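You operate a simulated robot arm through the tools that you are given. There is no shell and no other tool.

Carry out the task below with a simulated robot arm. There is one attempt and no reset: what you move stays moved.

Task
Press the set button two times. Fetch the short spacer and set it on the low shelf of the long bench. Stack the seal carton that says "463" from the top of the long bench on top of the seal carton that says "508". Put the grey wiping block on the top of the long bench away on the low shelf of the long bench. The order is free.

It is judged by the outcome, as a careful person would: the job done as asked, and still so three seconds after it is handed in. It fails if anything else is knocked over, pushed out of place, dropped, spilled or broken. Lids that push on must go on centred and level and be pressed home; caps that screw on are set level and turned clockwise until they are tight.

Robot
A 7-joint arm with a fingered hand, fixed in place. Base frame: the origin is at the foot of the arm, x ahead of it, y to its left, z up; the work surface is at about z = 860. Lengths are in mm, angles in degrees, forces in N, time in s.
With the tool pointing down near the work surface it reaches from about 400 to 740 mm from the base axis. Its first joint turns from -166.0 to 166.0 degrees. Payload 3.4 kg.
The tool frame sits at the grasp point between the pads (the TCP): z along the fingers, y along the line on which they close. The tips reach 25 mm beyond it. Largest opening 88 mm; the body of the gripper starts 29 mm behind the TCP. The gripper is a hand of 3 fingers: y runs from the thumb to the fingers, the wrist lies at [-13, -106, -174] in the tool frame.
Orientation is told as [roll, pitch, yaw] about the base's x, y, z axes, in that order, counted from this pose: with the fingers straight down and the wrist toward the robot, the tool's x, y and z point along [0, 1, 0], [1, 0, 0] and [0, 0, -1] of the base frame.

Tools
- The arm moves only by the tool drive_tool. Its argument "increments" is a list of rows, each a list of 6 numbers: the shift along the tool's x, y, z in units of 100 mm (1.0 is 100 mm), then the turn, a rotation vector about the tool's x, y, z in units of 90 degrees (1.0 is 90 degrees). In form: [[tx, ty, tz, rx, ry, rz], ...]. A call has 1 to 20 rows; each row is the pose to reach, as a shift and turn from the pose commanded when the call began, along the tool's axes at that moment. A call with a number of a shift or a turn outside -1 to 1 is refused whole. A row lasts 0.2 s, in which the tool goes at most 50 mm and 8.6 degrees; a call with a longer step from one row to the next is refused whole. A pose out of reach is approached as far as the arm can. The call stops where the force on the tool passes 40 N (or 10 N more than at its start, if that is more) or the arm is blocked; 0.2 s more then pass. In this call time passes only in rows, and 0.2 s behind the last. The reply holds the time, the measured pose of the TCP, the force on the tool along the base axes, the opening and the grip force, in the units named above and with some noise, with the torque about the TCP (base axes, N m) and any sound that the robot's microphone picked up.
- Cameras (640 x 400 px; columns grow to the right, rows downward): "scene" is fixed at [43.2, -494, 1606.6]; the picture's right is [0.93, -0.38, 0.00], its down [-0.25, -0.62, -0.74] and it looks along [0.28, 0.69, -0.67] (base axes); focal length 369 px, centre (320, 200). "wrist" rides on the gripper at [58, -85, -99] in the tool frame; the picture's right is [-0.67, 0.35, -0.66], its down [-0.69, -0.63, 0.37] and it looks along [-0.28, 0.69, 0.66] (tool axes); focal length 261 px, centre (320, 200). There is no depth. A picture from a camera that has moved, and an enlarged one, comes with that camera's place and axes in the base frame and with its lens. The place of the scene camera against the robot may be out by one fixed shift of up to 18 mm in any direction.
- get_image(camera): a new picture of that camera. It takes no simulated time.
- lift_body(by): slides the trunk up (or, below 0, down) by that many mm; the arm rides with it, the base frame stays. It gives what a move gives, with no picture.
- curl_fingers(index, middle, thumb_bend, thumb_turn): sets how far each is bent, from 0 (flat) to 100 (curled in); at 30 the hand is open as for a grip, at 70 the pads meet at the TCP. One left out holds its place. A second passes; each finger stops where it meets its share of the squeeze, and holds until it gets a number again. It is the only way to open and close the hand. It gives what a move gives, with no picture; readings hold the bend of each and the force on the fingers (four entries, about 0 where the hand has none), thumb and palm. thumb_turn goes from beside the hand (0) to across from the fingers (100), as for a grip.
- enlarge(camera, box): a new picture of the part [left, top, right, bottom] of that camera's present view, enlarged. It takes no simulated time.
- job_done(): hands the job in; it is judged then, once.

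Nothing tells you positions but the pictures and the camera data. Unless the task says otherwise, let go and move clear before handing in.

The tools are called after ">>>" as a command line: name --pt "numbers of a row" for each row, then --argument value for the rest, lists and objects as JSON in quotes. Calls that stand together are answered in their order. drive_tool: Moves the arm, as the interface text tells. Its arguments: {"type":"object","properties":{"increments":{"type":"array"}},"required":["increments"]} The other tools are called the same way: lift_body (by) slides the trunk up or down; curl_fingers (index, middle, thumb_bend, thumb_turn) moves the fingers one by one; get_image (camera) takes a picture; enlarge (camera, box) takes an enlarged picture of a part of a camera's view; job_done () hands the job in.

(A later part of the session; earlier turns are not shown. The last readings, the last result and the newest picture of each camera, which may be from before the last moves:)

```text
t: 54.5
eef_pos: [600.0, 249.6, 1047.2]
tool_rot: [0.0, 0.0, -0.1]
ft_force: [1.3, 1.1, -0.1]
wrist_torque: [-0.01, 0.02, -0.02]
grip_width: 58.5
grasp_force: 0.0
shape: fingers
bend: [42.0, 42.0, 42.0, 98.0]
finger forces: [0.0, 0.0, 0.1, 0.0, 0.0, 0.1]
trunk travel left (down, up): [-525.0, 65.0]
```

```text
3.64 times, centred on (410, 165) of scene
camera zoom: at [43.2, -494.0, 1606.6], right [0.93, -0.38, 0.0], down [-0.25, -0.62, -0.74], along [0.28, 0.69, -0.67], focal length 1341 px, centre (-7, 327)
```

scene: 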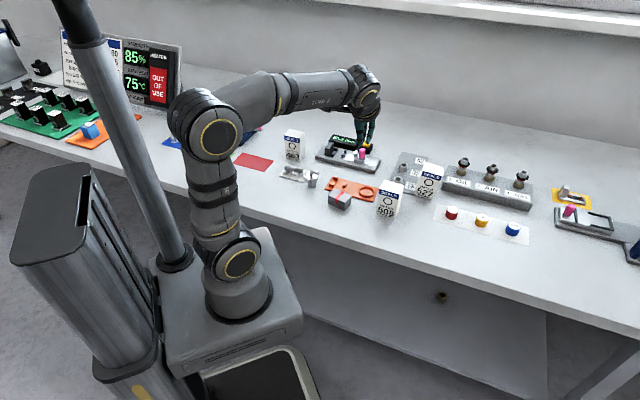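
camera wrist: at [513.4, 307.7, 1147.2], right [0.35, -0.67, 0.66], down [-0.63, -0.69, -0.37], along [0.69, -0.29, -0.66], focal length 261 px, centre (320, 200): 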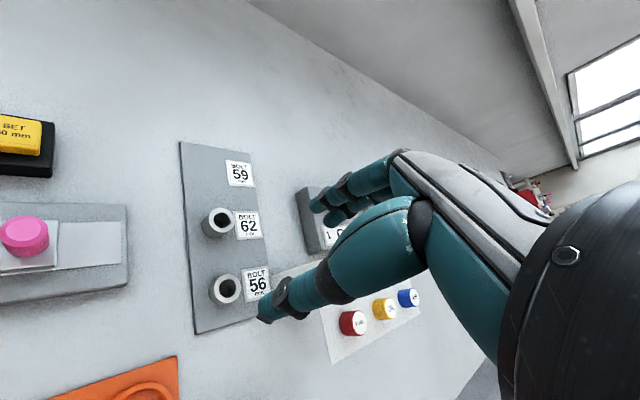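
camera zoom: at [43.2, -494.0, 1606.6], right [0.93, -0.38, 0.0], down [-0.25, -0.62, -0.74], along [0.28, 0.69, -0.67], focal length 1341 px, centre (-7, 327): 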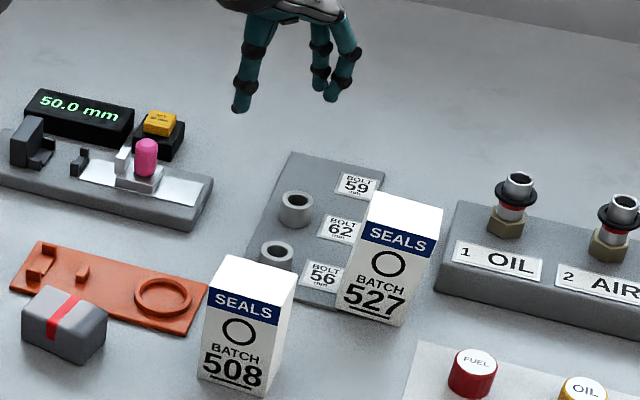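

Short spacer centred near (610.6, 235.4). Moving above it and descending part way.

>>> drive_tool --pt "-0.07 0.06 0.3 0 0 0" --pt "-0.142 0.122 0.65 0 0 0" --pt "-0.142 0.122 0.95 0 0 0"

>>> get_image --camera "wrist"

>>> enlarge --camera "wrist" --box '[200, 180, 360, 330]'

>>> enlarge --camera "scene" --box '[380, 120, 460, 200]'

```text
t: 55.2
eef_pos: [611.8, 234.7, 953.2]
tool_rot: [0.1, 0.0, 0.0]
ft_force: [0.2, 0.0, 0.2]
wrist_torque: [0.01, -0.02, 0.0]
grip_width: 58.8
grasp_force: 0.1
shape: fingers
bend: [42.0, 42.0, 42.0, 98.0]
finger forces: [0.0, 0.1, 0.1, 0.0, 0.0, 0.0]
trunk travel left (down, up): [-525.0, 65.0]
```

```text
taken
camera wrist: at [526.8, 293.3, 1052.6], right [0.35, -0.67, 0.66], down [-0.63, -0.68, -0.37], along [0.69, -0.29, -0.66], focal length 261 px, centre (320, 200)
```

wrist: 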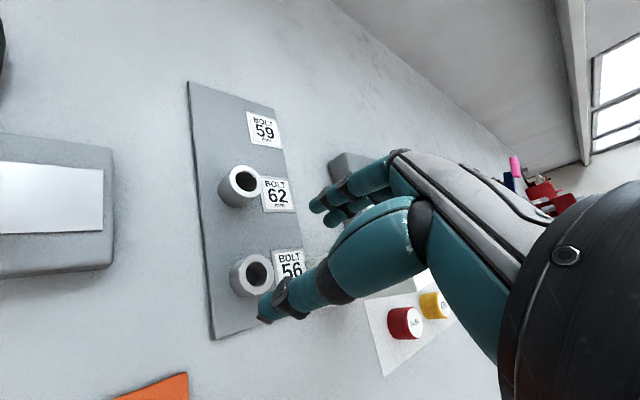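

```text
2.67 times, centred on (280, 255) of wrist
camera zoom: at [526.8, 293.3, 1052.6], right [0.35, -0.67, 0.66], down [-0.63, -0.68, -0.37], along [0.69, -0.29, -0.66], focal length 695 px, centre (427, 53)
```

zoom: 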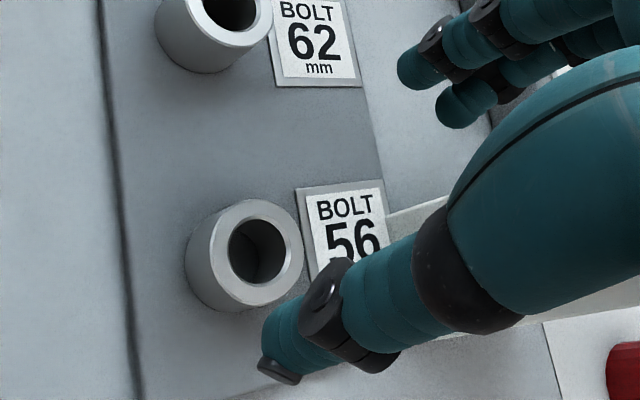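

```text
5.00 times, centred on (420, 160) of scene
camera zoom: at [43.2, -494.0, 1606.6], right [0.93, -0.38, 0.0], down [-0.25, -0.62, -0.74], along [0.28, 0.69, -0.67], focal length 1844 px, centre (-180, 400)
```

zoom: 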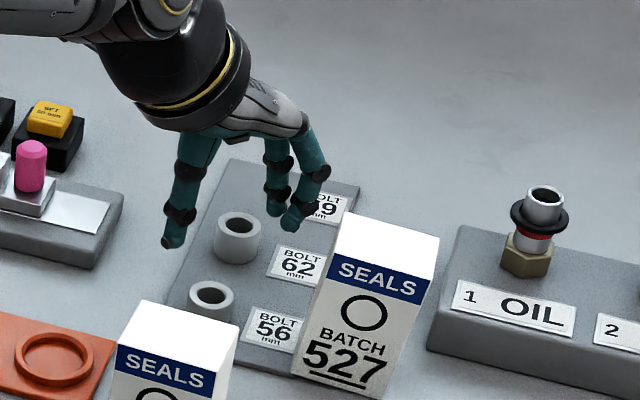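

>>> drive_tool --pt "0 -0.03 0.3 0 0 0"

>>> enlarge --camera "wrist" --box '[200, 180, 400, 330]'

>>> enlarge --camera "scene" --box '[380, 130, 460, 200]'

```text
t: 55.6
eef_pos: [608.8, 233.3, 921.8]
tool_rot: [0.0, 0.1, 0.0]
ft_force: [-0.2, 0.1, -0.3]
wrist_torque: [0.04, 0.04, 0.03]
grip_width: 58.6
grasp_force: 0.0
shape: fingers
bend: [42.0, 42.0, 42.0, 98.0]
finger forces: [0.0, 0.0, 0.0, 0.0, 0.0, 0.0]
trunk travel left (down, up): [-525.0, 65.0]
```

```text
2.67 times, centred on (300, 255) of wrist
camera zoom: at [522.6, 292.0, 1022.1], right [0.35, -0.67, 0.66], down [-0.63, -0.69, -0.37], along [0.69, -0.29, -0.66], focal length 695 px, centre (373, 53)
```

zoom: 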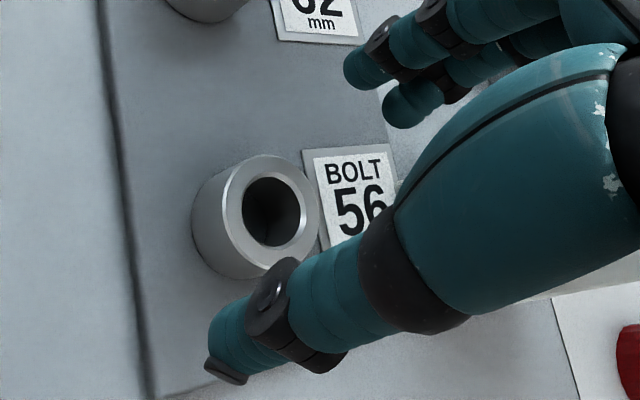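

```text
5.71 times, centred on (420, 165) of scene
camera zoom: at [43.2, -494.0, 1606.6], right [0.93, -0.38, 0.0], down [-0.25, -0.62, -0.74], along [0.28, 0.69, -0.67], focal length 2108 px, centre (-251, 400)
```

zoom: 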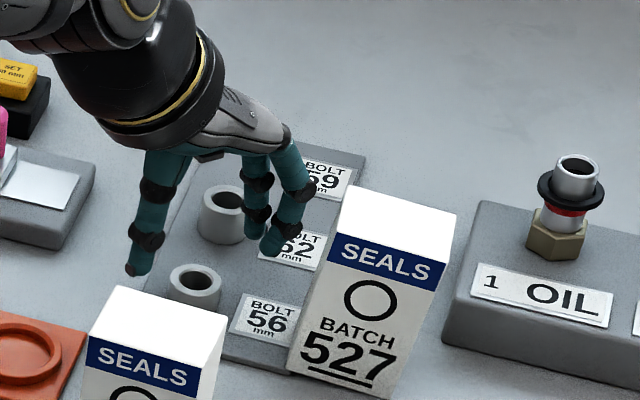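

Aligned within about 1 mm. Descending to grasp height.

>>> drive_tool --pt "0.004 -0.005 0.12 0 0 0" --pt "0.008 -0.01 0.2 0 0 0" --pt "0.008 -0.01 0.25 0 0 0" --pt "0.008 -0.01 0.28 0 0 0"

>>> enlarge --camera "wrist" --box '[200, 180, 400, 330]'

>>> enlarge --camera "scene" --box '[380, 130, 460, 200]'

```text
t: 56.6
eef_pos: [608.1, 235.4, 894.7]
tool_rot: [0.1, 0.1, 0.0]
ft_force: [1.1, -0.1, 0.4]
wrist_torque: [-0.01, 0.02, 0.03]
grip_width: 58.8
grasp_force: 0.1
shape: fingers
bend: [42.0, 42.0, 42.0, 98.0]
finger forces: [0.0, 0.1, 0.1, 0.0, 0.0, 0.0]
trunk travel left (down, up): [-525.0, 65.0]
```

```text
2.67 times, centred on (300, 255) of wrist
camera zoom: at [522.0, 293.6, 994.3], right [0.35, -0.67, 0.66], down [-0.63, -0.69, -0.37], along [0.69, -0.29, -0.66], focal length 695 px, centre (373, 53)
```

zoom: 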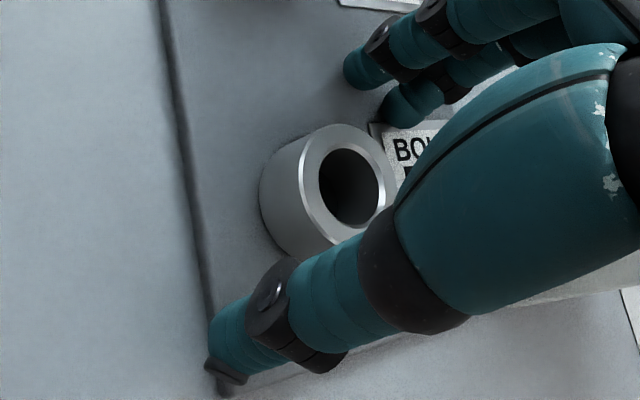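

```text
5.71 times, centred on (420, 165) of scene
camera zoom: at [43.2, -494.0, 1606.6], right [0.93, -0.38, 0.0], down [-0.25, -0.62, -0.74], along [0.28, 0.69, -0.67], focal length 2108 px, centre (-251, 400)
```

zoom: 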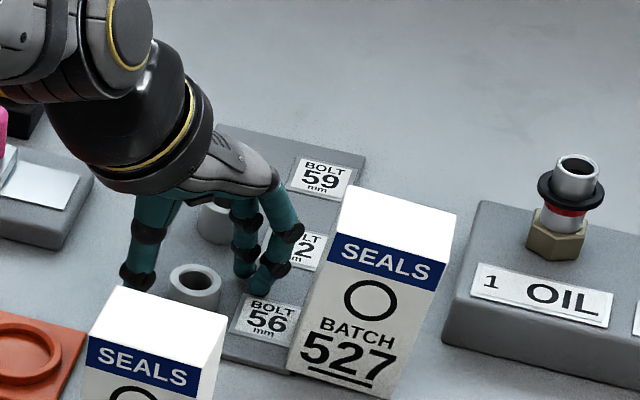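

>>> curl_fingers --index 68 --middle 68 --thumb_bend 68

>>> enlarge --camera "wrist" --box '[200, 180, 400, 330]'

```text
t: 57.6
eef_pos: [608.8, 234.4, 894.8]
tool_rot: [-0.1, 0.0, 0.0]
ft_force: [-0.1, -0.3, -0.2]
wrist_torque: [0.03, 0.0, 0.0]
grip_width: 18.1
grasp_force: 6.2
shape: fingers
bend: [62.0, 64.0, 60.0, 96.0]
finger forces: [3.2, 3.5, 0.0, 0.0, 6.5, 0.0]
trunk travel left (down, up): [-525.0, 65.0]
```

```text
2.67 times, centred on (300, 255) of wrist
camera zoom: at [522.1, 293.5, 994.4], right [0.35, -0.67, 0.66], down [-0.63, -0.69, -0.37], along [0.69, -0.29, -0.66], focal length 695 px, centre (373, 53)
```

zoom: 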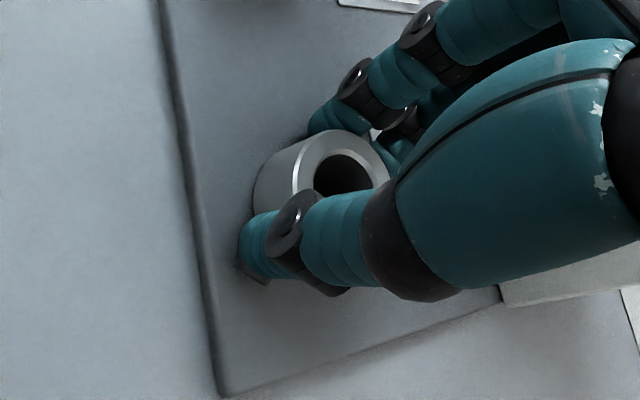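

Gripped with about 6 N. Lifting slightly to check.

>>> drive_tool --pt "0 0 -0.05 0 0 0" --pt "0 0 -0.12 0 0 0" --pt "0 0 -0.25 0 0 0"

>>> enlarge --camera "wrist" --box '[200, 180, 400, 330]'

>>> enlarge --camera "scene" --box '[380, 130, 460, 200]'

```text
t: 58.5
eef_pos: [608.6, 235.8, 918.8]
tool_rot: [0.0, 0.1, -0.1]
ft_force: [-0.5, 0.3, 0.2]
wrist_torque: [-0.01, -0.01, -0.01]
grip_width: 18.4
grasp_force: 6.2
shape: fingers
bend: [62.0, 64.0, 60.0, 96.0]
finger forces: [3.3, 3.3, 0.1, 0.0, 6.4, 0.1]
trunk travel left (down, up): [-525.0, 65.0]
```

```text
2.67 times, centred on (300, 255) of wrist
camera zoom: at [522.2, 294.1, 1019.2], right [0.35, -0.67, 0.66], down [-0.63, -0.69, -0.37], along [0.69, -0.29, -0.66], focal length 695 px, centre (373, 53)
```

zoom: 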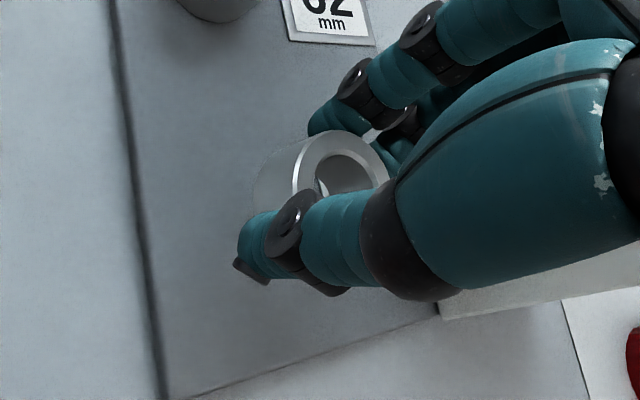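

```text
5.71 times, centred on (420, 165) of scene
camera zoom: at [43.2, -494.0, 1606.6], right [0.93, -0.38, 0.0], down [-0.25, -0.62, -0.74], along [0.28, 0.69, -0.67], focal length 2108 px, centre (-251, 400)
```

zoom: 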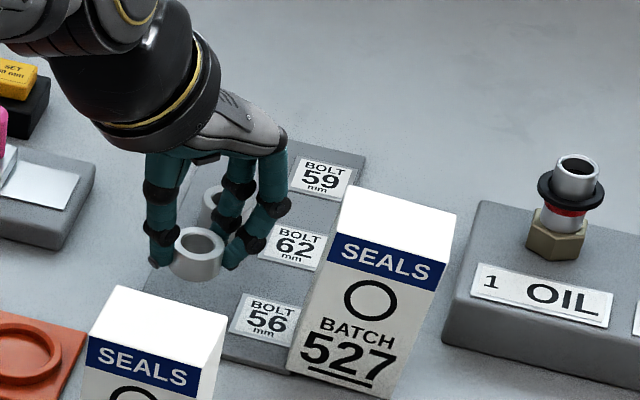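

The spacer is free and held. Carrying it up and around to the front of the bench.

>>> drive_tool --pt "0 0 -0.4 0 0 0" --pt "0 0 -0.8 0 0 0"

>>> drive_tool --pt "-0.2 -0.3 -0.2 0 0 0" --pt "-0.4 -0.6 -0.4 0 0 0" --pt "-0.6 -0.9 -0.6 0 0 0"

>>> drive_tool --pt "-0.31 -0.2 -0.1 0 0 0" --pt "-0.63 -0.38 -0.2 0 0 0" --pt "-0.95 -0.55 -0.3 0 0 0"

>>> drive_tool --pt "-0.31 -0.17 0 0 0 0" --pt "-0.63 -0.34 0 0 0 0" --pt "-0.95 -0.5 0 0 0 0"

>>> drive_tool --pt "-0.31 -0.17 0 0 0 0" --pt "-0.63 -0.34 0 0 0 0" --pt "-0.95 -0.5 0 0 0 0"

>>> get_image --camera "scene"

>>> get_image --camera "wrist"

```text
t: 59.0
eef_pos: [605.5, 236.9, 998.1]
tool_rot: [-0.1, 0.1, 0.0]
ft_force: [-0.4, -0.4, 0.6]
wrist_torque: [0.04, 0.0, -0.02]
grip_width: 18.5
grasp_force: 6.8
shape: fingers
bend: [62.0, 64.0, 60.0, 96.0]
finger forces: [3.1, 3.5, 0.0, 0.0, 6.4, 0.0]
trunk travel left (down, up): [-525.0, 65.0]
```

```text
t: 59.9
eef_pos: [516.6, 175.4, 1060.3]
tool_rot: [0.0, 0.1, -0.1]
ft_force: [-0.2, 0.6, -0.1]
wrist_torque: [0.03, 0.02, 0.0]
grip_width: 18.0
grasp_force: 6.6
shape: fingers
bend: [62.0, 64.0, 60.0, 96.0]
finger forces: [3.3, 3.5, 0.0, 0.0, 6.3, 0.1]
trunk travel left (down, up): [-525.0, 65.0]
```

```text
t: 60.6
eef_pos: [462.4, 78.7, 1090.0]
tool_rot: [0.0, -0.1, 0.1]
ft_force: [0.1, 0.3, 0.3]
wrist_torque: [0.02, 0.01, -0.01]
grip_width: 18.2
grasp_force: 6.4
shape: fingers
bend: [63.0, 64.0, 60.0, 96.0]
finger forces: [3.2, 3.5, 0.1, 0.0, 6.2, 0.1]
trunk travel left (down, up): [-525.0, 65.0]
```

```text
t: 61.5
eef_pos: [412.6, -14.1, 1090.4]
tool_rot: [0.1, 0.0, -0.1]
ft_force: [-0.2, 0.5, -0.2]
wrist_torque: [-0.04, 0.01, 0.03]
grip_width: 18.0
grasp_force: 6.1
shape: fingers
bend: [63.0, 64.0, 60.0, 96.0]
finger forces: [3.2, 3.4, 0.0, 0.0, 6.0, 0.0]
trunk travel left (down, up): [-525.0, 65.0]
```

```text
t: 62.2
eef_pos: [361.6, -108.7, 1090.5]
tool_rot: [0.0, 0.0, -0.1]
ft_force: [-0.3, 0.1, -0.9]
wrist_torque: [0.02, 0.02, -0.01]
grip_width: 17.9
grasp_force: 6.0
shape: fingers
bend: [63.0, 64.0, 60.0, 96.0]
finger forces: [3.2, 3.6, 0.1, 0.1, 5.8, 0.0]
trunk travel left (down, up): [-525.0, 65.0]
```

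```text
taken
```

scene: 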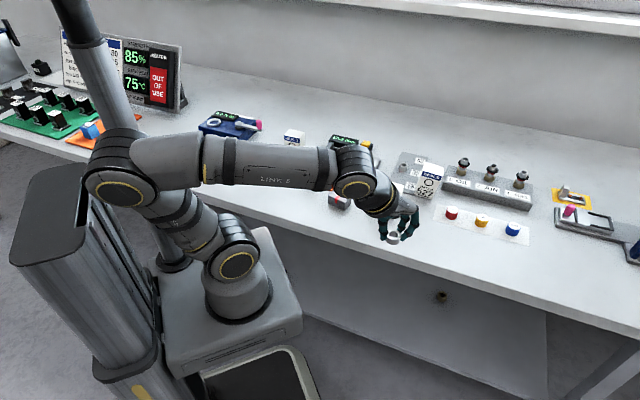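

```text
taken
camera wrist: at [275.8, -50.2, 1189.8], right [0.35, -0.67, 0.66], down [-0.63, -0.69, -0.37], along [0.69, -0.28, -0.66], focal length 261 px, centre (320, 200)
```

wrist: 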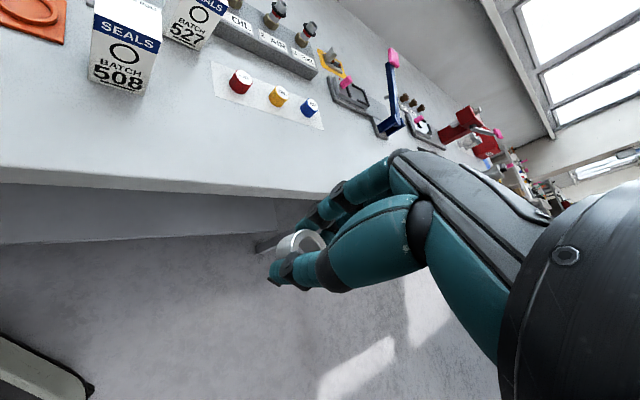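

>>> drive_tool --pt "-0.25 -0.1 0 0 0 0" --pt "-0.5 -0.2 0 0 0 0"

>>> lift_body --by -400

>>> lift_body --by -125

>>> drive_tool --pt "0 0 0.4 0 0 0" --pt "0 0 0.8 0 0 0"

>>> drive_tool --pt "0 0 0.4 0 0 0" --pt "0 0 0.8 0 0 0"

>>> get_image --camera "wrist"

```text
t: 62.9
eef_pos: [342.0, -160.0, 1090.1]
tool_rot: [0.0, 0.0, 0.1]
ft_force: [-0.1, 0.4, -0.2]
wrist_torque: [0.01, 0.0, 0.01]
grip_width: 17.6
grasp_force: 5.7
shape: fingers
bend: [63.0, 64.0, 60.0, 96.0]
finger forces: [3.2, 3.5, 0.1, 0.0, 5.8, 0.0]
trunk travel left (down, up): [-525.0, 65.0]
```

```text
t: 66.7
eef_pos: [341.0, -158.7, 689.8]
tool_rot: [-0.1, 0.0, -0.1]
ft_force: [-0.6, 0.8, -1.2]
wrist_torque: [-0.01, -0.01, 0.0]
grip_width: 17.9
grasp_force: 6.9
shape: fingers
bend: [63.0, 64.0, 60.0, 96.0]
finger forces: [3.1, 3.5, 0.0, 0.1, 5.7, 0.1]
trunk travel left (down, up): [-125.0, 465.0]
```

```text
t: 68.2
eef_pos: [341.5, -160.0, 564.5]
tool_rot: [0.0, 0.0, 0.0]
ft_force: [-0.6, 0.1, 0.1]
wrist_torque: [0.01, 0.01, -0.01]
grip_width: 18.1
grasp_force: 6.2
shape: fingers
bend: [63.0, 64.0, 60.0, 96.0]
finger forces: [3.1, 3.4, 0.0, 0.0, 5.6, 0.0]
trunk travel left (down, up): [0.0, 590.0]
```

```text
t: 68.8
eef_pos: [341.2, -160.5, 483.2]
tool_rot: [0.0, 0.0, -0.2]
ft_force: [1.1, 0.2, -0.1]
wrist_torque: [0.03, -0.01, -0.03]
grip_width: 17.6
grasp_force: 5.9
shape: fingers
bend: [63.0, 64.0, 60.0, 96.0]
finger forces: [3.1, 3.5, 0.0, 0.0, 5.6, 0.0]
trunk travel left (down, up): [0.0, 590.0]
```

```text
t: 69.4
eef_pos: [342.5, -161.7, 403.0]
tool_rot: [-0.1, 0.0, -0.1]
ft_force: [0.4, -0.5, -0.7]
wrist_torque: [0.01, 0.01, 0.03]
grip_width: 17.2
grasp_force: 6.2
shape: fingers
bend: [63.0, 64.0, 60.0, 96.0]
finger forces: [3.0, 3.5, 0.0, 0.0, 5.5, 0.0]
trunk travel left (down, up): [0.0, 590.0]
```

```text
taken
camera wrist: at [256.4, -103.2, 504.2], right [0.35, -0.67, 0.66], down [-0.63, -0.69, -0.36], along [0.69, -0.29, -0.66], focal length 261 px, centre (320, 200)
```

wrist: 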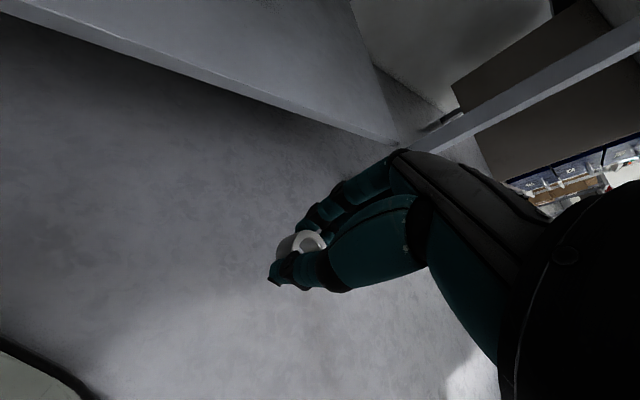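

>>> drive_tool --pt "0.33 0.115 0 0 0 0" --pt "0.65 0.23 0 0 0 0" --pt "0.98 0.345 0 0 0 0"

>>> drive_tool --pt "0.33 0.115 0 0 0 0" --pt "0.65 0.23 0 0 0 0" --pt "0.98 0.345 0 0 0 0"

>>> drive_tool --pt "0.33 0.115 0 0 0 0" --pt "0.65 0.23 0 0 0 0" --pt "0.98 0.345 0 0 0 0"

>>> drive_tool --pt "0.33 0.115 0 0 0 0" --pt "0.65 0.23 0 0 0 0" --pt "0.98 0.345 0 0 0 0"

>>> get_image --camera "wrist"

>>> get_image --camera "scene"

```text
t: 70.2
eef_pos: [381.0, -64.7, 405.3]
tool_rot: [0.0, 0.0, 0.1]
ft_force: [-0.8, 0.6, -1.1]
wrist_torque: [0.01, 0.02, -0.01]
grip_width: 17.2
grasp_force: 5.9
shape: fingers
bend: [63.0, 64.0, 61.0, 96.0]
finger forces: [2.9, 3.5, 0.1, 0.1, 5.4, 0.0]
out of reach, approached as far as the arm can: row 3
trunk travel left (down, up): [0.0, 590.0]
```

```text
t: 71.0
eef_pos: [414.5, 33.9, 405.6]
tool_rot: [-0.1, 0.0, -0.1]
ft_force: [-0.7, 0.2, 0.2]
wrist_torque: [0.0, 0.04, 0.04]
grip_width: 16.8
grasp_force: 6.3
shape: fingers
bend: [63.0, 64.0, 61.0, 96.0]
finger forces: [3.0, 3.5, 0.0, 0.1, 5.3, 0.0]
trunk travel left (down, up): [0.0, 590.0]
```

```text
t: 71.8
eef_pos: [451.9, 133.3, 407.0]
tool_rot: [0.1, 0.0, 0.0]
ft_force: [0.5, -0.7, -0.1]
wrist_torque: [0.0, 0.0, -0.02]
grip_width: 16.8
grasp_force: 5.8
shape: fingers
bend: [63.0, 64.0, 61.0, 96.0]
finger forces: [2.9, 3.5, 0.1, 0.1, 5.3, 0.1]
trunk travel left (down, up): [0.0, 590.0]
```

```text
t: 72.6
eef_pos: [484.1, 230.5, 404.0]
tool_rot: [0.0, -0.1, -0.1]
ft_force: [0.4, 0.3, -0.4]
wrist_torque: [-0.02, 0.01, 0.0]
grip_width: 16.5
grasp_force: 5.6
shape: fingers
bend: [63.0, 64.0, 61.0, 96.0]
finger forces: [2.9, 3.4, 0.0, 0.1, 5.3, 0.0]
trunk travel left (down, up): [0.0, 590.0]
```

```text
taken
camera wrist: at [397.2, 289.0, 504.4], right [0.35, -0.67, 0.66], down [-0.63, -0.69, -0.37], along [0.69, -0.29, -0.66], focal length 261 px, centre (320, 200)
```

wrist: 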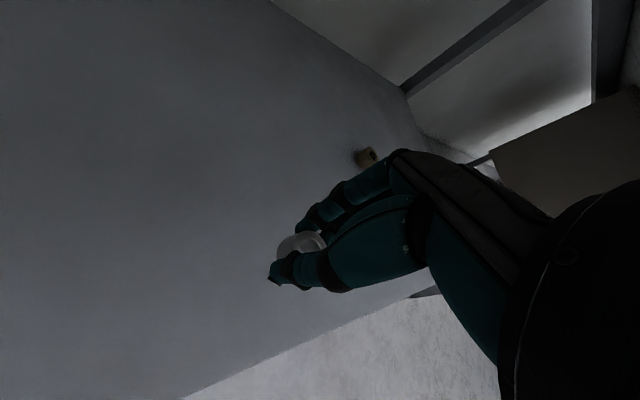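

```text
taken
```

scene: 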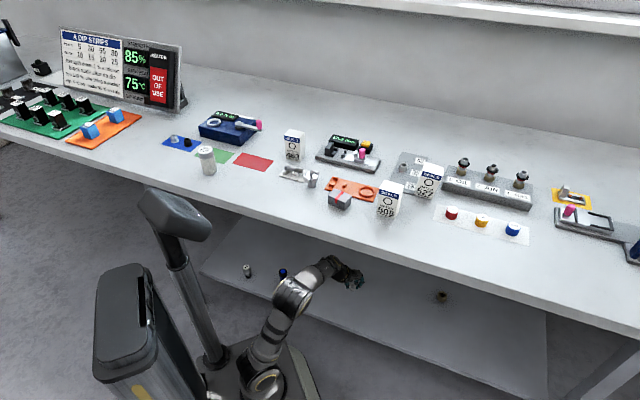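

Over the shelf (w≈504). Descending to just above, then slowly to contact.

>>> drive_tool --pt "0 0 0.35 0 0 0" --pt "0 0 0.7 0 0 0"

>>> drive_tool --pt "0 0 0.3 0 0 0" --pt "0 0 0.6 0 0 0"

>>> enlarge --camera "wrist" --box '[200, 180, 400, 330]'

>>> enlarge --camera "scene" --box '[310, 250, 390, 310]'

```text
t: 73.2
eef_pos: [484.2, 232.0, 334.9]
tool_rot: [0.0, 0.1, 0.1]
ft_force: [-0.9, 0.0, -0.1]
wrist_torque: [0.01, -0.01, 0.0]
grip_width: 16.4
grasp_force: 6.2
shape: fingers
bend: [63.0, 64.0, 61.0, 96.0]
finger forces: [2.9, 3.5, 0.0, 0.0, 5.2, 0.0]
trunk travel left (down, up): [0.0, 590.0]
```

```text
t: 73.8
eef_pos: [483.4, 230.4, 274.8]
tool_rot: [0.0, 0.0, -0.1]
ft_force: [0.3, 0.8, -0.2]
wrist_torque: [-0.01, -0.02, 0.02]
grip_width: 16.7
grasp_force: 5.9
shape: fingers
bend: [64.0, 64.0, 61.0, 96.0]
finger forces: [2.8, 3.6, 0.0, 0.1, 5.1, 0.0]
trunk travel left (down, up): [0.0, 590.0]
```

```text
2.67 times, centred on (300, 255) of wrist
camera zoom: at [397.8, 288.3, 374.9], right [0.35, -0.67, 0.66], down [-0.63, -0.68, -0.37], along [0.69, -0.29, -0.66], focal length 695 px, centre (373, 53)
```

zoom: 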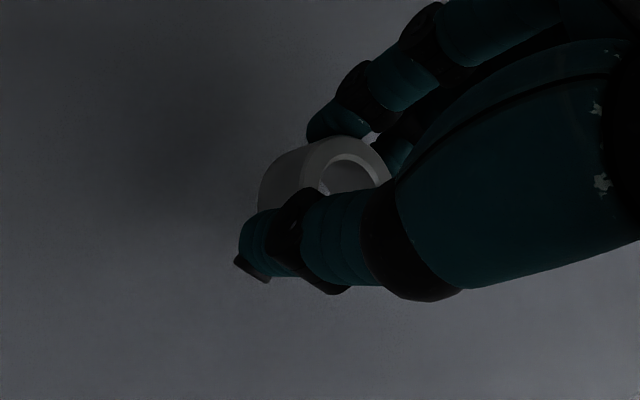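

```text
6.67 times, centred on (350, 280) of scene
camera zoom: at [43.2, -494.0, 1606.6], right [0.93, -0.38, 0.0], down [-0.25, -0.62, -0.74], along [0.28, 0.69, -0.67], focal length 2459 px, centre (120, -333)
```

zoom: 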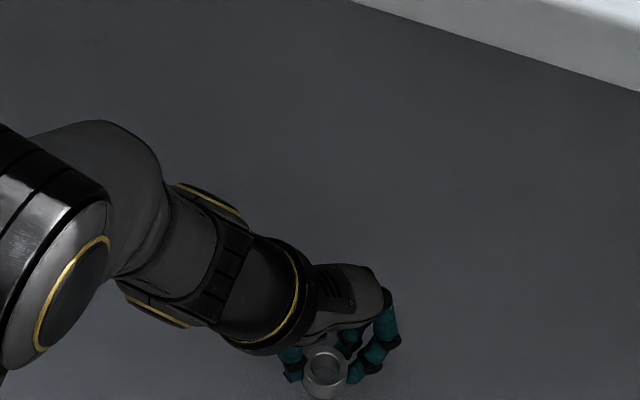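

>>> drive_tool --pt "0 0 0.04 0 0 0" --pt "0 0 0.08 0 0 0" --pt "0 0 0.12 0 0 0" --pt "0 0 0.15 0 0 0"

>>> drive_tool --pt "0 0 0.015 0 0 0" --pt "0 0 0.03 0 0 0"

```text
t: 74.8
eef_pos: [485.7, 231.4, 260.0]
tool_rot: [-0.1, 0.1, -0.1]
ft_force: [0.0, 0.1, 0.6]
wrist_torque: [0.03, -0.01, 0.02]
grip_width: 16.6
grasp_force: 5.4
shape: fingers
bend: [64.0, 64.0, 61.0, 96.0]
finger forces: [2.7, 3.5, 0.0, 0.1, 5.2, 0.0]
trunk travel left (down, up): [0.0, 590.0]
```

```text
t: 75.4
eef_pos: [484.2, 231.7, 258.4]
tool_rot: [0.0, 0.0, -0.2]
ft_force: [1.4, 0.2, -0.5]
wrist_torque: [-0.02, 0.0, -0.02]
grip_width: 16.5
grasp_force: 6.2
shape: fingers
bend: [64.0, 64.0, 61.0, 96.0]
finger forces: [2.8, 3.4, 0.0, 0.0, 5.2, 0.1]
trunk travel left (down, up): [0.0, 590.0]
```

>>> drive_tool --pt "0 0 0.015 0 0 0" --pt "0 0 0.03 0 0 0"

>>> drive_tool --pt "0 0 0.01 0 0 0" --pt "0 0 0.02 0 0 0"

```text
t: 76.0
eef_pos: [483.9, 231.1, 254.5]
tool_rot: [0.0, 0.0, 0.0]
ft_force: [-0.2, -0.5, -1.0]
wrist_torque: [-0.01, -0.01, -0.01]
grip_width: 16.2
grasp_force: 5.6
shape: fingers
bend: [64.0, 64.0, 61.0, 96.0]
finger forces: [2.8, 3.5, 0.1, 0.1, 5.3, 0.1]
trunk travel left (down, up): [0.0, 590.0]
```

```text
t: 76.6
eef_pos: [485.2, 232.0, 252.8]
tool_rot: [0.0, -0.1, 0.0]
ft_force: [0.2, -0.2, 4.0]
wrist_torque: [-0.02, 0.01, -0.01]
grip_width: 16.6
grasp_force: 6.1
shape: fingers
bend: [64.0, 64.0, 61.0, 96.0]
finger forces: [2.8, 4.4, 0.0, 0.0, 5.8, 0.1]
trunk travel left (down, up): [0.0, 590.0]
```

Contact with shelf (4 N). Releasing.

>>> curl_fingers --index 45 --middle 45 --thumb_bend 45

>>> enlarge --camera "wrist" --box '[200, 180, 400, 330]'

>>> drive_tool --pt "0 0 -0.2 0 0 0" --pt "0 0 -0.5 0 0 0" --pt "0 0 -0.9 0 0 0"

>>> enlarge --camera "wrist" --box '[180, 180, 380, 330]'

>>> enlarge --camera "scene" --box '[310, 250, 390, 310]'

```text
t: 77.6
eef_pos: [484.1, 231.1, 253.9]
tool_rot: [0.0, -0.2, -0.1]
ft_force: [-1.8, 0.9, 6.8]
wrist_torque: [-0.02, -0.15, 0.0]
grip_width: 52.3
grasp_force: 4.4
shape: fingers
bend: [45.0, 47.0, 45.0, 97.0]
finger forces: [0.1, 6.9, 0.0, 0.0, 0.1, 0.0]
trunk travel left (down, up): [0.0, 590.0]
```

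```text
2.67 times, centred on (300, 255) of wrist
camera zoom: at [398.6, 289.9, 353.1], right [0.35, -0.67, 0.66], down [-0.63, -0.69, -0.37], along [0.7, -0.29, -0.66], focal length 695 px, centre (373, 53)
```

zoom: 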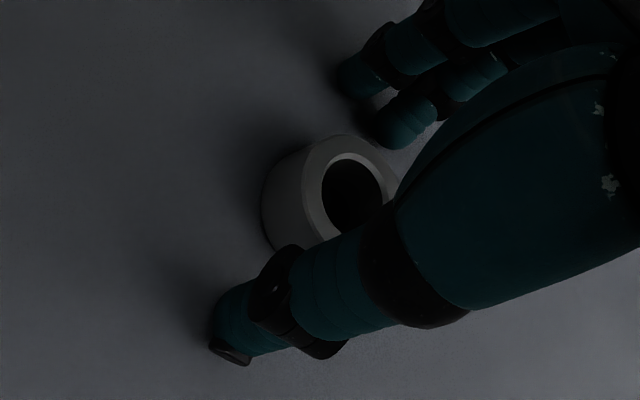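

```text
t: 78.4
eef_pos: [482.2, 231.5, 342.7]
tool_rot: [0.0, 0.0, 0.1]
ft_force: [0.0, -0.5, -0.8]
wrist_torque: [0.01, -0.03, -0.01]
grip_width: 52.2
grasp_force: 0.1
shape: fingers
bend: [45.0, 45.0, 45.0, 97.0]
finger forces: [0.1, 0.1, 0.0, 0.0, 0.0, 0.0]
trunk travel left (down, up): [0.0, 590.0]
```

```text
2.67 times, centred on (280, 255) of wrist
camera zoom: at [397.4, 290.1, 442.9], right [0.35, -0.67, 0.66], down [-0.63, -0.69, -0.37], along [0.69, -0.29, -0.66], focal length 695 px, centre (427, 53)
```

zoom: 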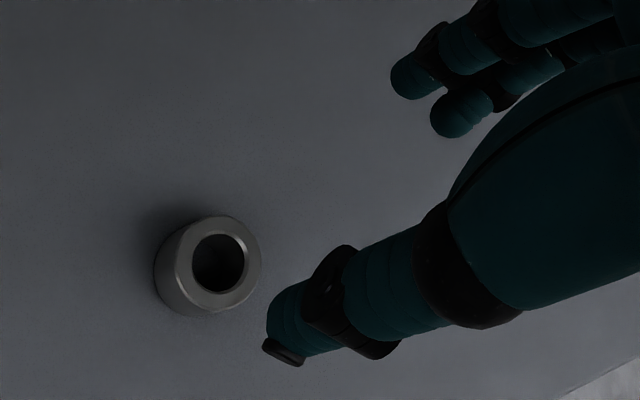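

```text
6.67 times, centred on (350, 280) of scene
camera zoom: at [43.2, -494.0, 1606.6], right [0.93, -0.38, 0.0], down [-0.25, -0.62, -0.74], along [0.28, 0.69, -0.67], focal length 2459 px, centre (120, -333)
```

zoom: 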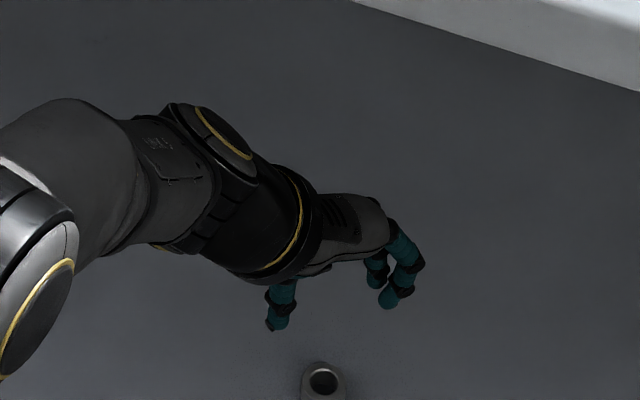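

Spacer stands upright on the shelf. Retreating and raising for the grey wiping block.

>>> drive_tool --pt "0 0 -0.3 0 0 0" --pt "0 0 -0.6 0 0 0"

>>> drive_tool --pt "-0.33 -0.115 0 0 0 0" --pt "-0.65 -0.23 0 0 0 0" --pt "-0.98 -0.345 0 0 0 0"

>>> drive_tool --pt "-0.33 -0.115 0 0 0 0" --pt "-0.65 -0.23 0 0 0 0" --pt "-0.98 -0.345 0 0 0 0"

>>> drive_tool --pt "-0.33 -0.115 0 0 0 0" --pt "-0.65 -0.23 0 0 0 0" --pt "-0.98 -0.345 0 0 0 0"

>>> drive_tool --pt "-0.33 -0.08 0 0 0 0" --pt "-0.65 -0.16 0 0 0 0" --pt "-0.98 -0.25 0 0 0 0"

>>> lift_body --by 400

>>> lift_body --by 125

>>> get_image --camera "scene"

```text
t: 79.0
eef_pos: [483.2, 231.2, 403.2]
tool_rot: [0.0, 0.0, -0.1]
ft_force: [-0.3, 0.2, -0.6]
wrist_torque: [0.0, 0.04, 0.01]
grip_width: 52.4
grasp_force: 0.0
shape: fingers
bend: [45.0, 45.0, 45.0, 97.0]
finger forces: [0.0, 0.0, 0.0, 0.0, 0.0, 0.0]
trunk travel left (down, up): [0.0, 590.0]
```

```text
t: 79.8
eef_pos: [446.9, 131.8, 401.5]
tool_rot: [0.0, 0.1, 0.0]
ft_force: [0.0, 1.4, 0.2]
wrist_torque: [0.0, 0.0, -0.01]
grip_width: 52.3
grasp_force: 0.0
shape: fingers
bend: [45.0, 45.0, 45.0, 97.0]
finger forces: [0.0, 0.0, 0.1, 0.0, 0.0, 0.1]
trunk travel left (down, up): [0.0, 590.0]
```

```text
t: 80.6
eef_pos: [413.5, 36.1, 403.0]
tool_rot: [0.0, -0.1, 0.0]
ft_force: [-0.5, -0.9, -0.1]
wrist_torque: [-0.01, -0.03, -0.04]
grip_width: 52.3
grasp_force: 0.0
shape: fingers
bend: [45.0, 45.0, 45.0, 97.0]
finger forces: [0.0, 0.0, 0.1, 0.1, 0.1, 0.0]
trunk travel left (down, up): [0.0, 590.0]
```

```text
t: 81.4
eef_pos: [380.8, -62.3, 402.6]
tool_rot: [0.1, 0.0, 0.0]
ft_force: [0.3, 0.6, -0.6]
wrist_torque: [-0.03, 0.02, 0.06]
grip_width: 52.5
grasp_force: 0.1
shape: fingers
bend: [45.0, 45.0, 45.0, 97.0]
finger forces: [0.0, 0.0, 0.0, 0.0, 0.0, 0.1]
trunk travel left (down, up): [0.0, 590.0]
```

```text
t: 82.2
eef_pos: [356.3, -160.7, 402.0]
tool_rot: [0.1, 0.1, -0.1]
ft_force: [0.6, 0.2, 0.1]
wrist_torque: [-0.03, 0.03, -0.01]
grip_width: 52.2
grasp_force: 0.1
shape: fingers
bend: [45.0, 45.0, 45.0, 97.0]
finger forces: [0.0, 0.1, 0.1, 0.0, 0.1, 0.0]
trunk travel left (down, up): [0.0, 590.0]
```

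```text
t: 86.0
eef_pos: [356.6, -160.7, 803.4]
tool_rot: [0.0, 0.0, 0.0]
ft_force: [-0.5, 0.7, 0.2]
wrist_torque: [-0.05, -0.03, 0.02]
grip_width: 52.0
grasp_force: 0.0
shape: fingers
bend: [45.0, 45.0, 45.0, 97.0]
finger forces: [0.1, 0.1, 0.1, 0.1, 0.0, 0.0]
trunk travel left (down, up): [-400.0, 190.0]
```

```text
t: 87.6
eef_pos: [356.6, -161.3, 927.3]
tool_rot: [0.0, 0.0, 0.0]
ft_force: [-0.2, -0.3, -0.4]
wrist_torque: [0.0, 0.02, 0.03]
grip_width: 52.4
grasp_force: 0.0
shape: fingers
bend: [45.0, 45.0, 45.0, 97.0]
finger forces: [0.1, 0.0, 0.1, 0.0, 0.1, 0.0]
trunk travel left (down, up): [-525.0, 65.0]
```

```text
taken
```

scene: 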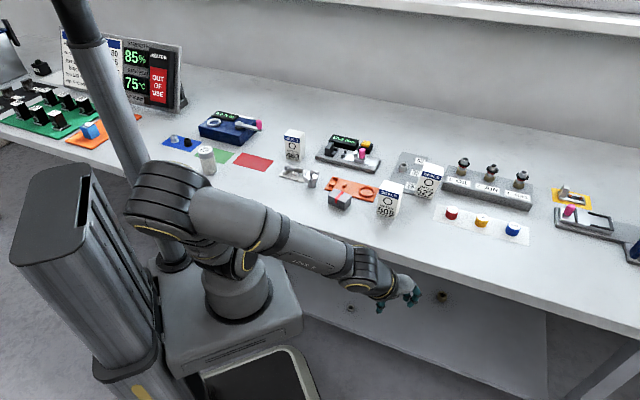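

>>> drive_tool --pt "0 0 -0.5 0 0 0" --pt "0 0 -1.0 0 0 0"

>>> drive_tool --pt "0.32 0.04 -0.15 0 0 0" --pt "0.64 0.08 -0.3 0 0 0" --pt "0.955 0.11 -0.4 0 0 0"

>>> drive_tool --pt "0.32 0.04 0 0 0 0" --pt "0.64 0.08 0 0 0 0" --pt "0.955 0.11 0 0 0 0"

>>> drive_tool --pt "0.32 0.04 0 0 0 0" --pt "0.64 0.08 0 0 0 0" --pt "0.955 0.11 0 0 0 0"

>>> drive_tool --pt "0.24 0.03 0 0 0 -0.089" --pt "0.48 0.06 0 0 0 -0.178" --pt "0.72 0.09 0 0 0 -0.267" --pt "0.955 0.11 0 0 0 -0.356"

>>> get_image --camera "wrist"

>>> enlarge --camera "wrist" --box '[200, 180, 400, 330]'

```text
t: 88.2
eef_pos: [355.3, -157.9, 1027.0]
tool_rot: [0.0, 0.0, -0.2]
ft_force: [0.5, -0.6, -0.3]
wrist_torque: [-0.01, 0.02, 0.0]
grip_width: 52.0
grasp_force: 0.0
shape: fingers
bend: [45.0, 45.0, 45.0, 97.0]
finger forces: [0.1, 0.0, 0.0, 0.0, 0.1, 0.0]
trunk travel left (down, up): [-525.0, 65.0]
```

```text
t: 89.0
eef_pos: [367.1, -63.4, 1069.0]
tool_rot: [0.0, 0.0, -0.1]
ft_force: [-0.7, 0.2, 0.8]
wrist_torque: [-0.03, 0.01, 0.0]
grip_width: 51.9
grasp_force: 0.1
shape: fingers
bend: [45.0, 45.0, 45.0, 97.0]
finger forces: [0.1, 0.0, 0.1, 0.0, 0.0, 0.0]
trunk travel left (down, up): [-525.0, 65.0]
```

```text
t: 89.8
eef_pos: [378.9, 30.8, 1067.7]
tool_rot: [0.1, 0.0, 0.0]
ft_force: [-0.6, -0.2, 0.1]
wrist_torque: [-0.04, 0.0, 0.03]
grip_width: 52.2
grasp_force: 0.1
shape: fingers
bend: [45.0, 45.0, 45.0, 97.0]
finger forces: [0.1, 0.1, 0.0, 0.1, 0.0, 0.1]
trunk travel left (down, up): [-525.0, 65.0]
```

```text
t: 90.6
eef_pos: [387.9, 124.9, 1065.6]
tool_rot: [0.0, 0.1, 0.1]
ft_force: [0.5, -0.4, 0.3]
wrist_torque: [0.01, 0.01, -0.01]
grip_width: 52.3
grasp_force: 0.0
shape: fingers
bend: [45.0, 45.0, 45.0, 97.0]
finger forces: [0.0, 0.1, 0.0, 0.0, 0.1, 0.0]
trunk travel left (down, up): [-525.0, 65.0]
```

```text
t: 91.6
eef_pos: [399.5, 222.2, 1065.5]
tool_rot: [0.0, 0.0, 32.1]
ft_force: [0.1, 0.3, 0.0]
wrist_torque: [-0.01, -0.01, 0.02]
grip_width: 52.0
grasp_force: 0.0
shape: fingers
bend: [45.0, 45.0, 45.0, 97.0]
finger forces: [0.1, 0.0, 0.0, 0.0, 0.1, 0.0]
trunk travel left (down, up): [-525.0, 65.0]
```

```text
taken
camera wrist: at [296.3, 226.0, 1165.4], right [0.65, -0.38, 0.66], down [-0.17, -0.92, -0.37], along [0.74, 0.13, -0.66], focal length 261 px, centre (320, 200)
```

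wrist: 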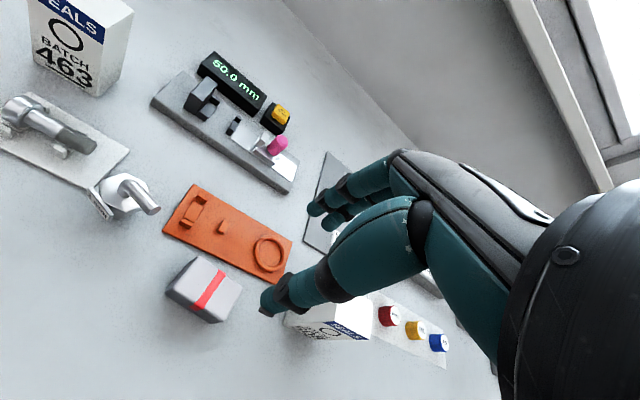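

```text
2.67 times, centred on (300, 255) of wrist
camera zoom: at [296.3, 226.0, 1165.4], right [0.65, -0.38, 0.66], down [-0.17, -0.92, -0.37], along [0.74, 0.13, -0.66], focal length 695 px, centre (373, 53)
```

zoom: 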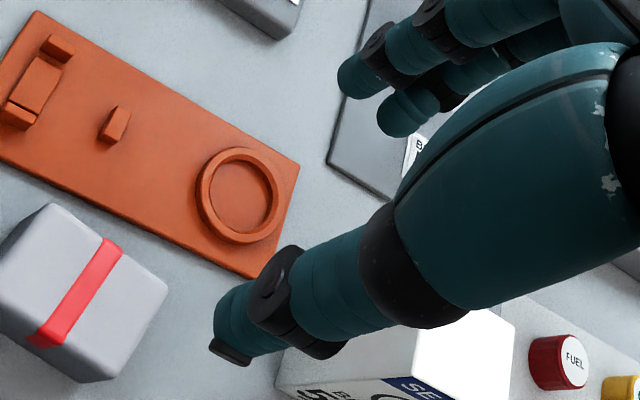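

>>> enlarge --camera "wrist" --box '[145, 240, 273, 330]'

```text
4.44 times, centred on (209, 285) of wrist
camera zoom: at [296.3, 226.0, 1165.4], right [0.65, -0.38, 0.66], down [-0.17, -0.92, -0.37], along [0.74, 0.13, -0.66], focal length 1158 px, centre (813, -178)
```

zoom: 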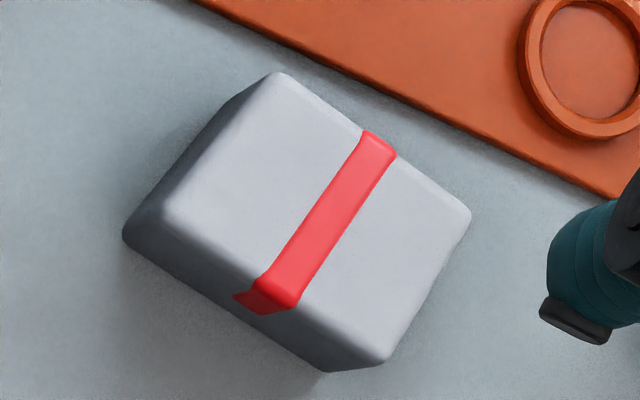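

Block centre confirmed (402.6, 220.9), short axis at 33°. Descending over it.

>>> drive_tool --pt "-0.015 0.012 0.4 0 0 -0.01" --pt "-0.029 0.023 0.8 0 0 -0.01"

>>> drive_tool --pt "0 0 0.35 0 0 0" --pt "0 0 0.6 0 0 0"

>>> enlarge --camera "wrist" --box '[180, 180, 400, 330]'

>>> enlarge --camera "scene" --box '[300, 160, 380, 220]'

```text
t: 92.2
eef_pos: [403.6, 222.1, 988.5]
tool_rot: [0.0, -0.1, 32.9]
ft_force: [-0.4, 1.1, 0.4]
wrist_torque: [0.01, 0.01, 0.03]
grip_width: 52.4
grasp_force: 0.0
shape: fingers
bend: [45.0, 45.0, 45.0, 97.0]
finger forces: [0.0, 0.0, 0.0, 0.0, 0.1, 0.0]
trunk travel left (down, up): [-525.0, 65.0]
```

```text
t: 92.8
eef_pos: [403.7, 220.6, 927.1]
tool_rot: [-0.1, 0.0, 32.9]
ft_force: [0.1, 0.0, 0.6]
wrist_torque: [-0.01, 0.0, 0.01]
grip_width: 52.5
grasp_force: 0.0
shape: fingers
bend: [45.0, 45.0, 45.0, 97.0]
finger forces: [0.0, 0.0, 0.0, 0.1, 0.0, 0.0]
trunk travel left (down, up): [-525.0, 65.0]
```

```text
2.67 times, centred on (290, 255) of wrist
camera zoom: at [298.9, 224.3, 1027.0], right [0.66, -0.37, 0.66], down [-0.16, -0.92, -0.37], along [0.74, 0.14, -0.66], focal length 695 px, centre (400, 53)
```

zoom: 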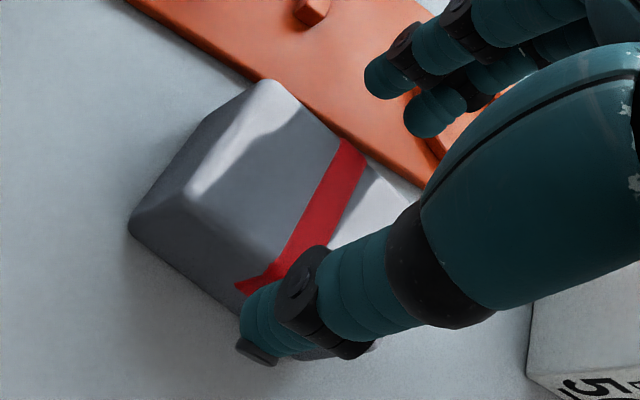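

```text
6.67 times, centred on (340, 190) of scene
camera zoom: at [43.2, -494.0, 1606.6], right [0.93, -0.38, 0.0], down [-0.25, -0.62, -0.74], along [0.28, 0.69, -0.67], focal length 2459 px, centre (187, 267)
```

zoom: 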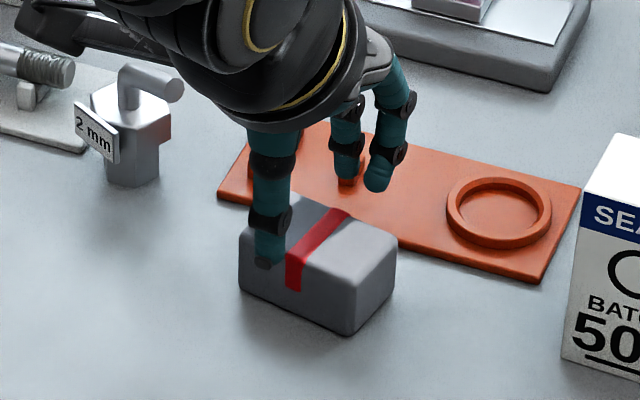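

>>> drive_tool --pt "0 0 0.06 0 0 0" --pt "0 0 0.12 0 0 0" --pt "0 0 0.18 0 0 0" --pt "0 0 0.24 0 0 0" --pt "0 0 0.3 0 0 0"

>>> enlarge --camera "wrist" --box '[180, 180, 400, 330]'

>>> enlarge --camera "scene" --box '[300, 160, 380, 220]'

```text
t: 94.0
eef_pos: [403.1, 219.6, 897.8]
tool_rot: [0.0, 0.0, 32.9]
ft_force: [0.5, 0.4, -0.3]
wrist_torque: [-0.02, 0.0, -0.03]
grip_width: 52.1
grasp_force: 0.1
shape: fingers
bend: [45.0, 45.0, 45.0, 97.0]
finger forces: [0.0, 0.0, 0.1, 0.0, 0.1, 0.0]
trunk travel left (down, up): [-525.0, 65.0]
```

```text
2.67 times, centred on (290, 255) of wrist
camera zoom: at [300.3, 223.0, 997.8], right [0.66, -0.37, 0.66], down [-0.16, -0.92, -0.37], along [0.74, 0.14, -0.66], focal length 695 px, centre (400, 53)
```

zoom: 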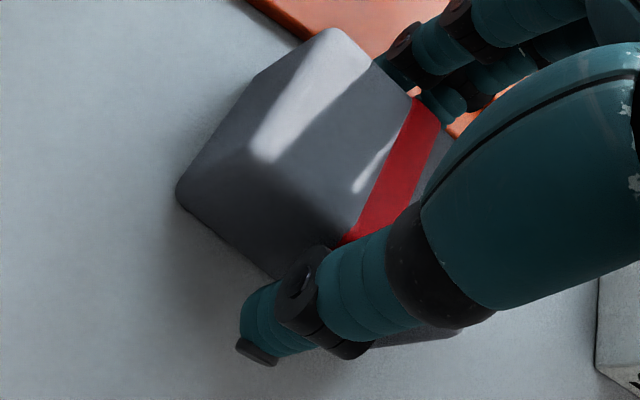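

```text
6.67 times, centred on (340, 190) of scene
camera zoom: at [43.2, -494.0, 1606.6], right [0.93, -0.38, 0.0], down [-0.25, -0.62, -0.74], along [0.28, 0.69, -0.67], focal length 2459 px, centre (187, 267)
```

zoom: 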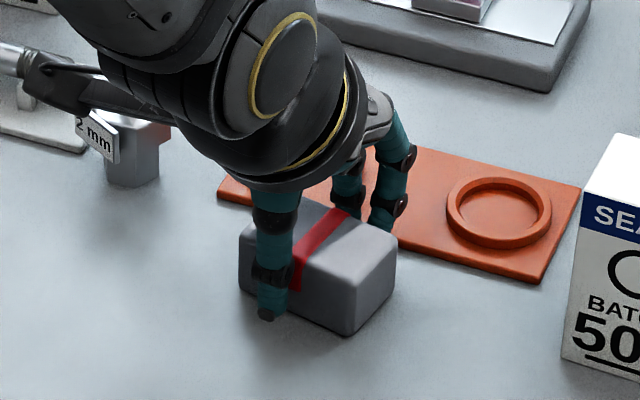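

>>> get_image --camera "scene"

>>> enlarge --camera "scene" --box '[230, 130, 360, 220]'

```text
taken
```

scene: 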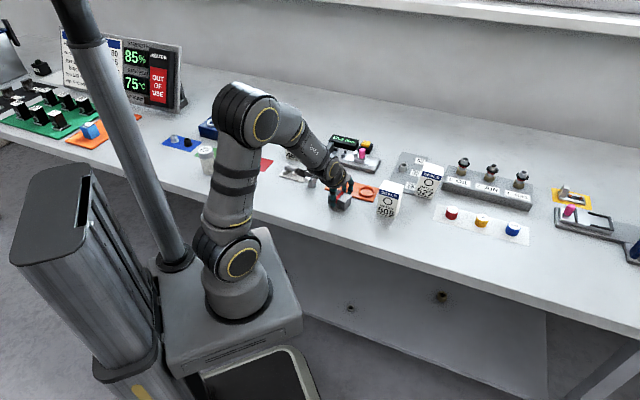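

```text
4.44 times, centred on (295, 175) of scene
camera zoom: at [43.2, -494.0, 1606.6], right [0.93, -0.38, 0.0], down [-0.25, -0.62, -0.74], along [0.28, 0.69, -0.67], focal length 1639 px, centre (431, 311)
```

zoom: 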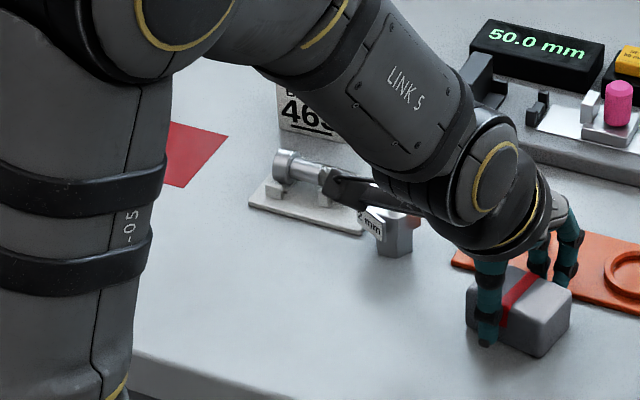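

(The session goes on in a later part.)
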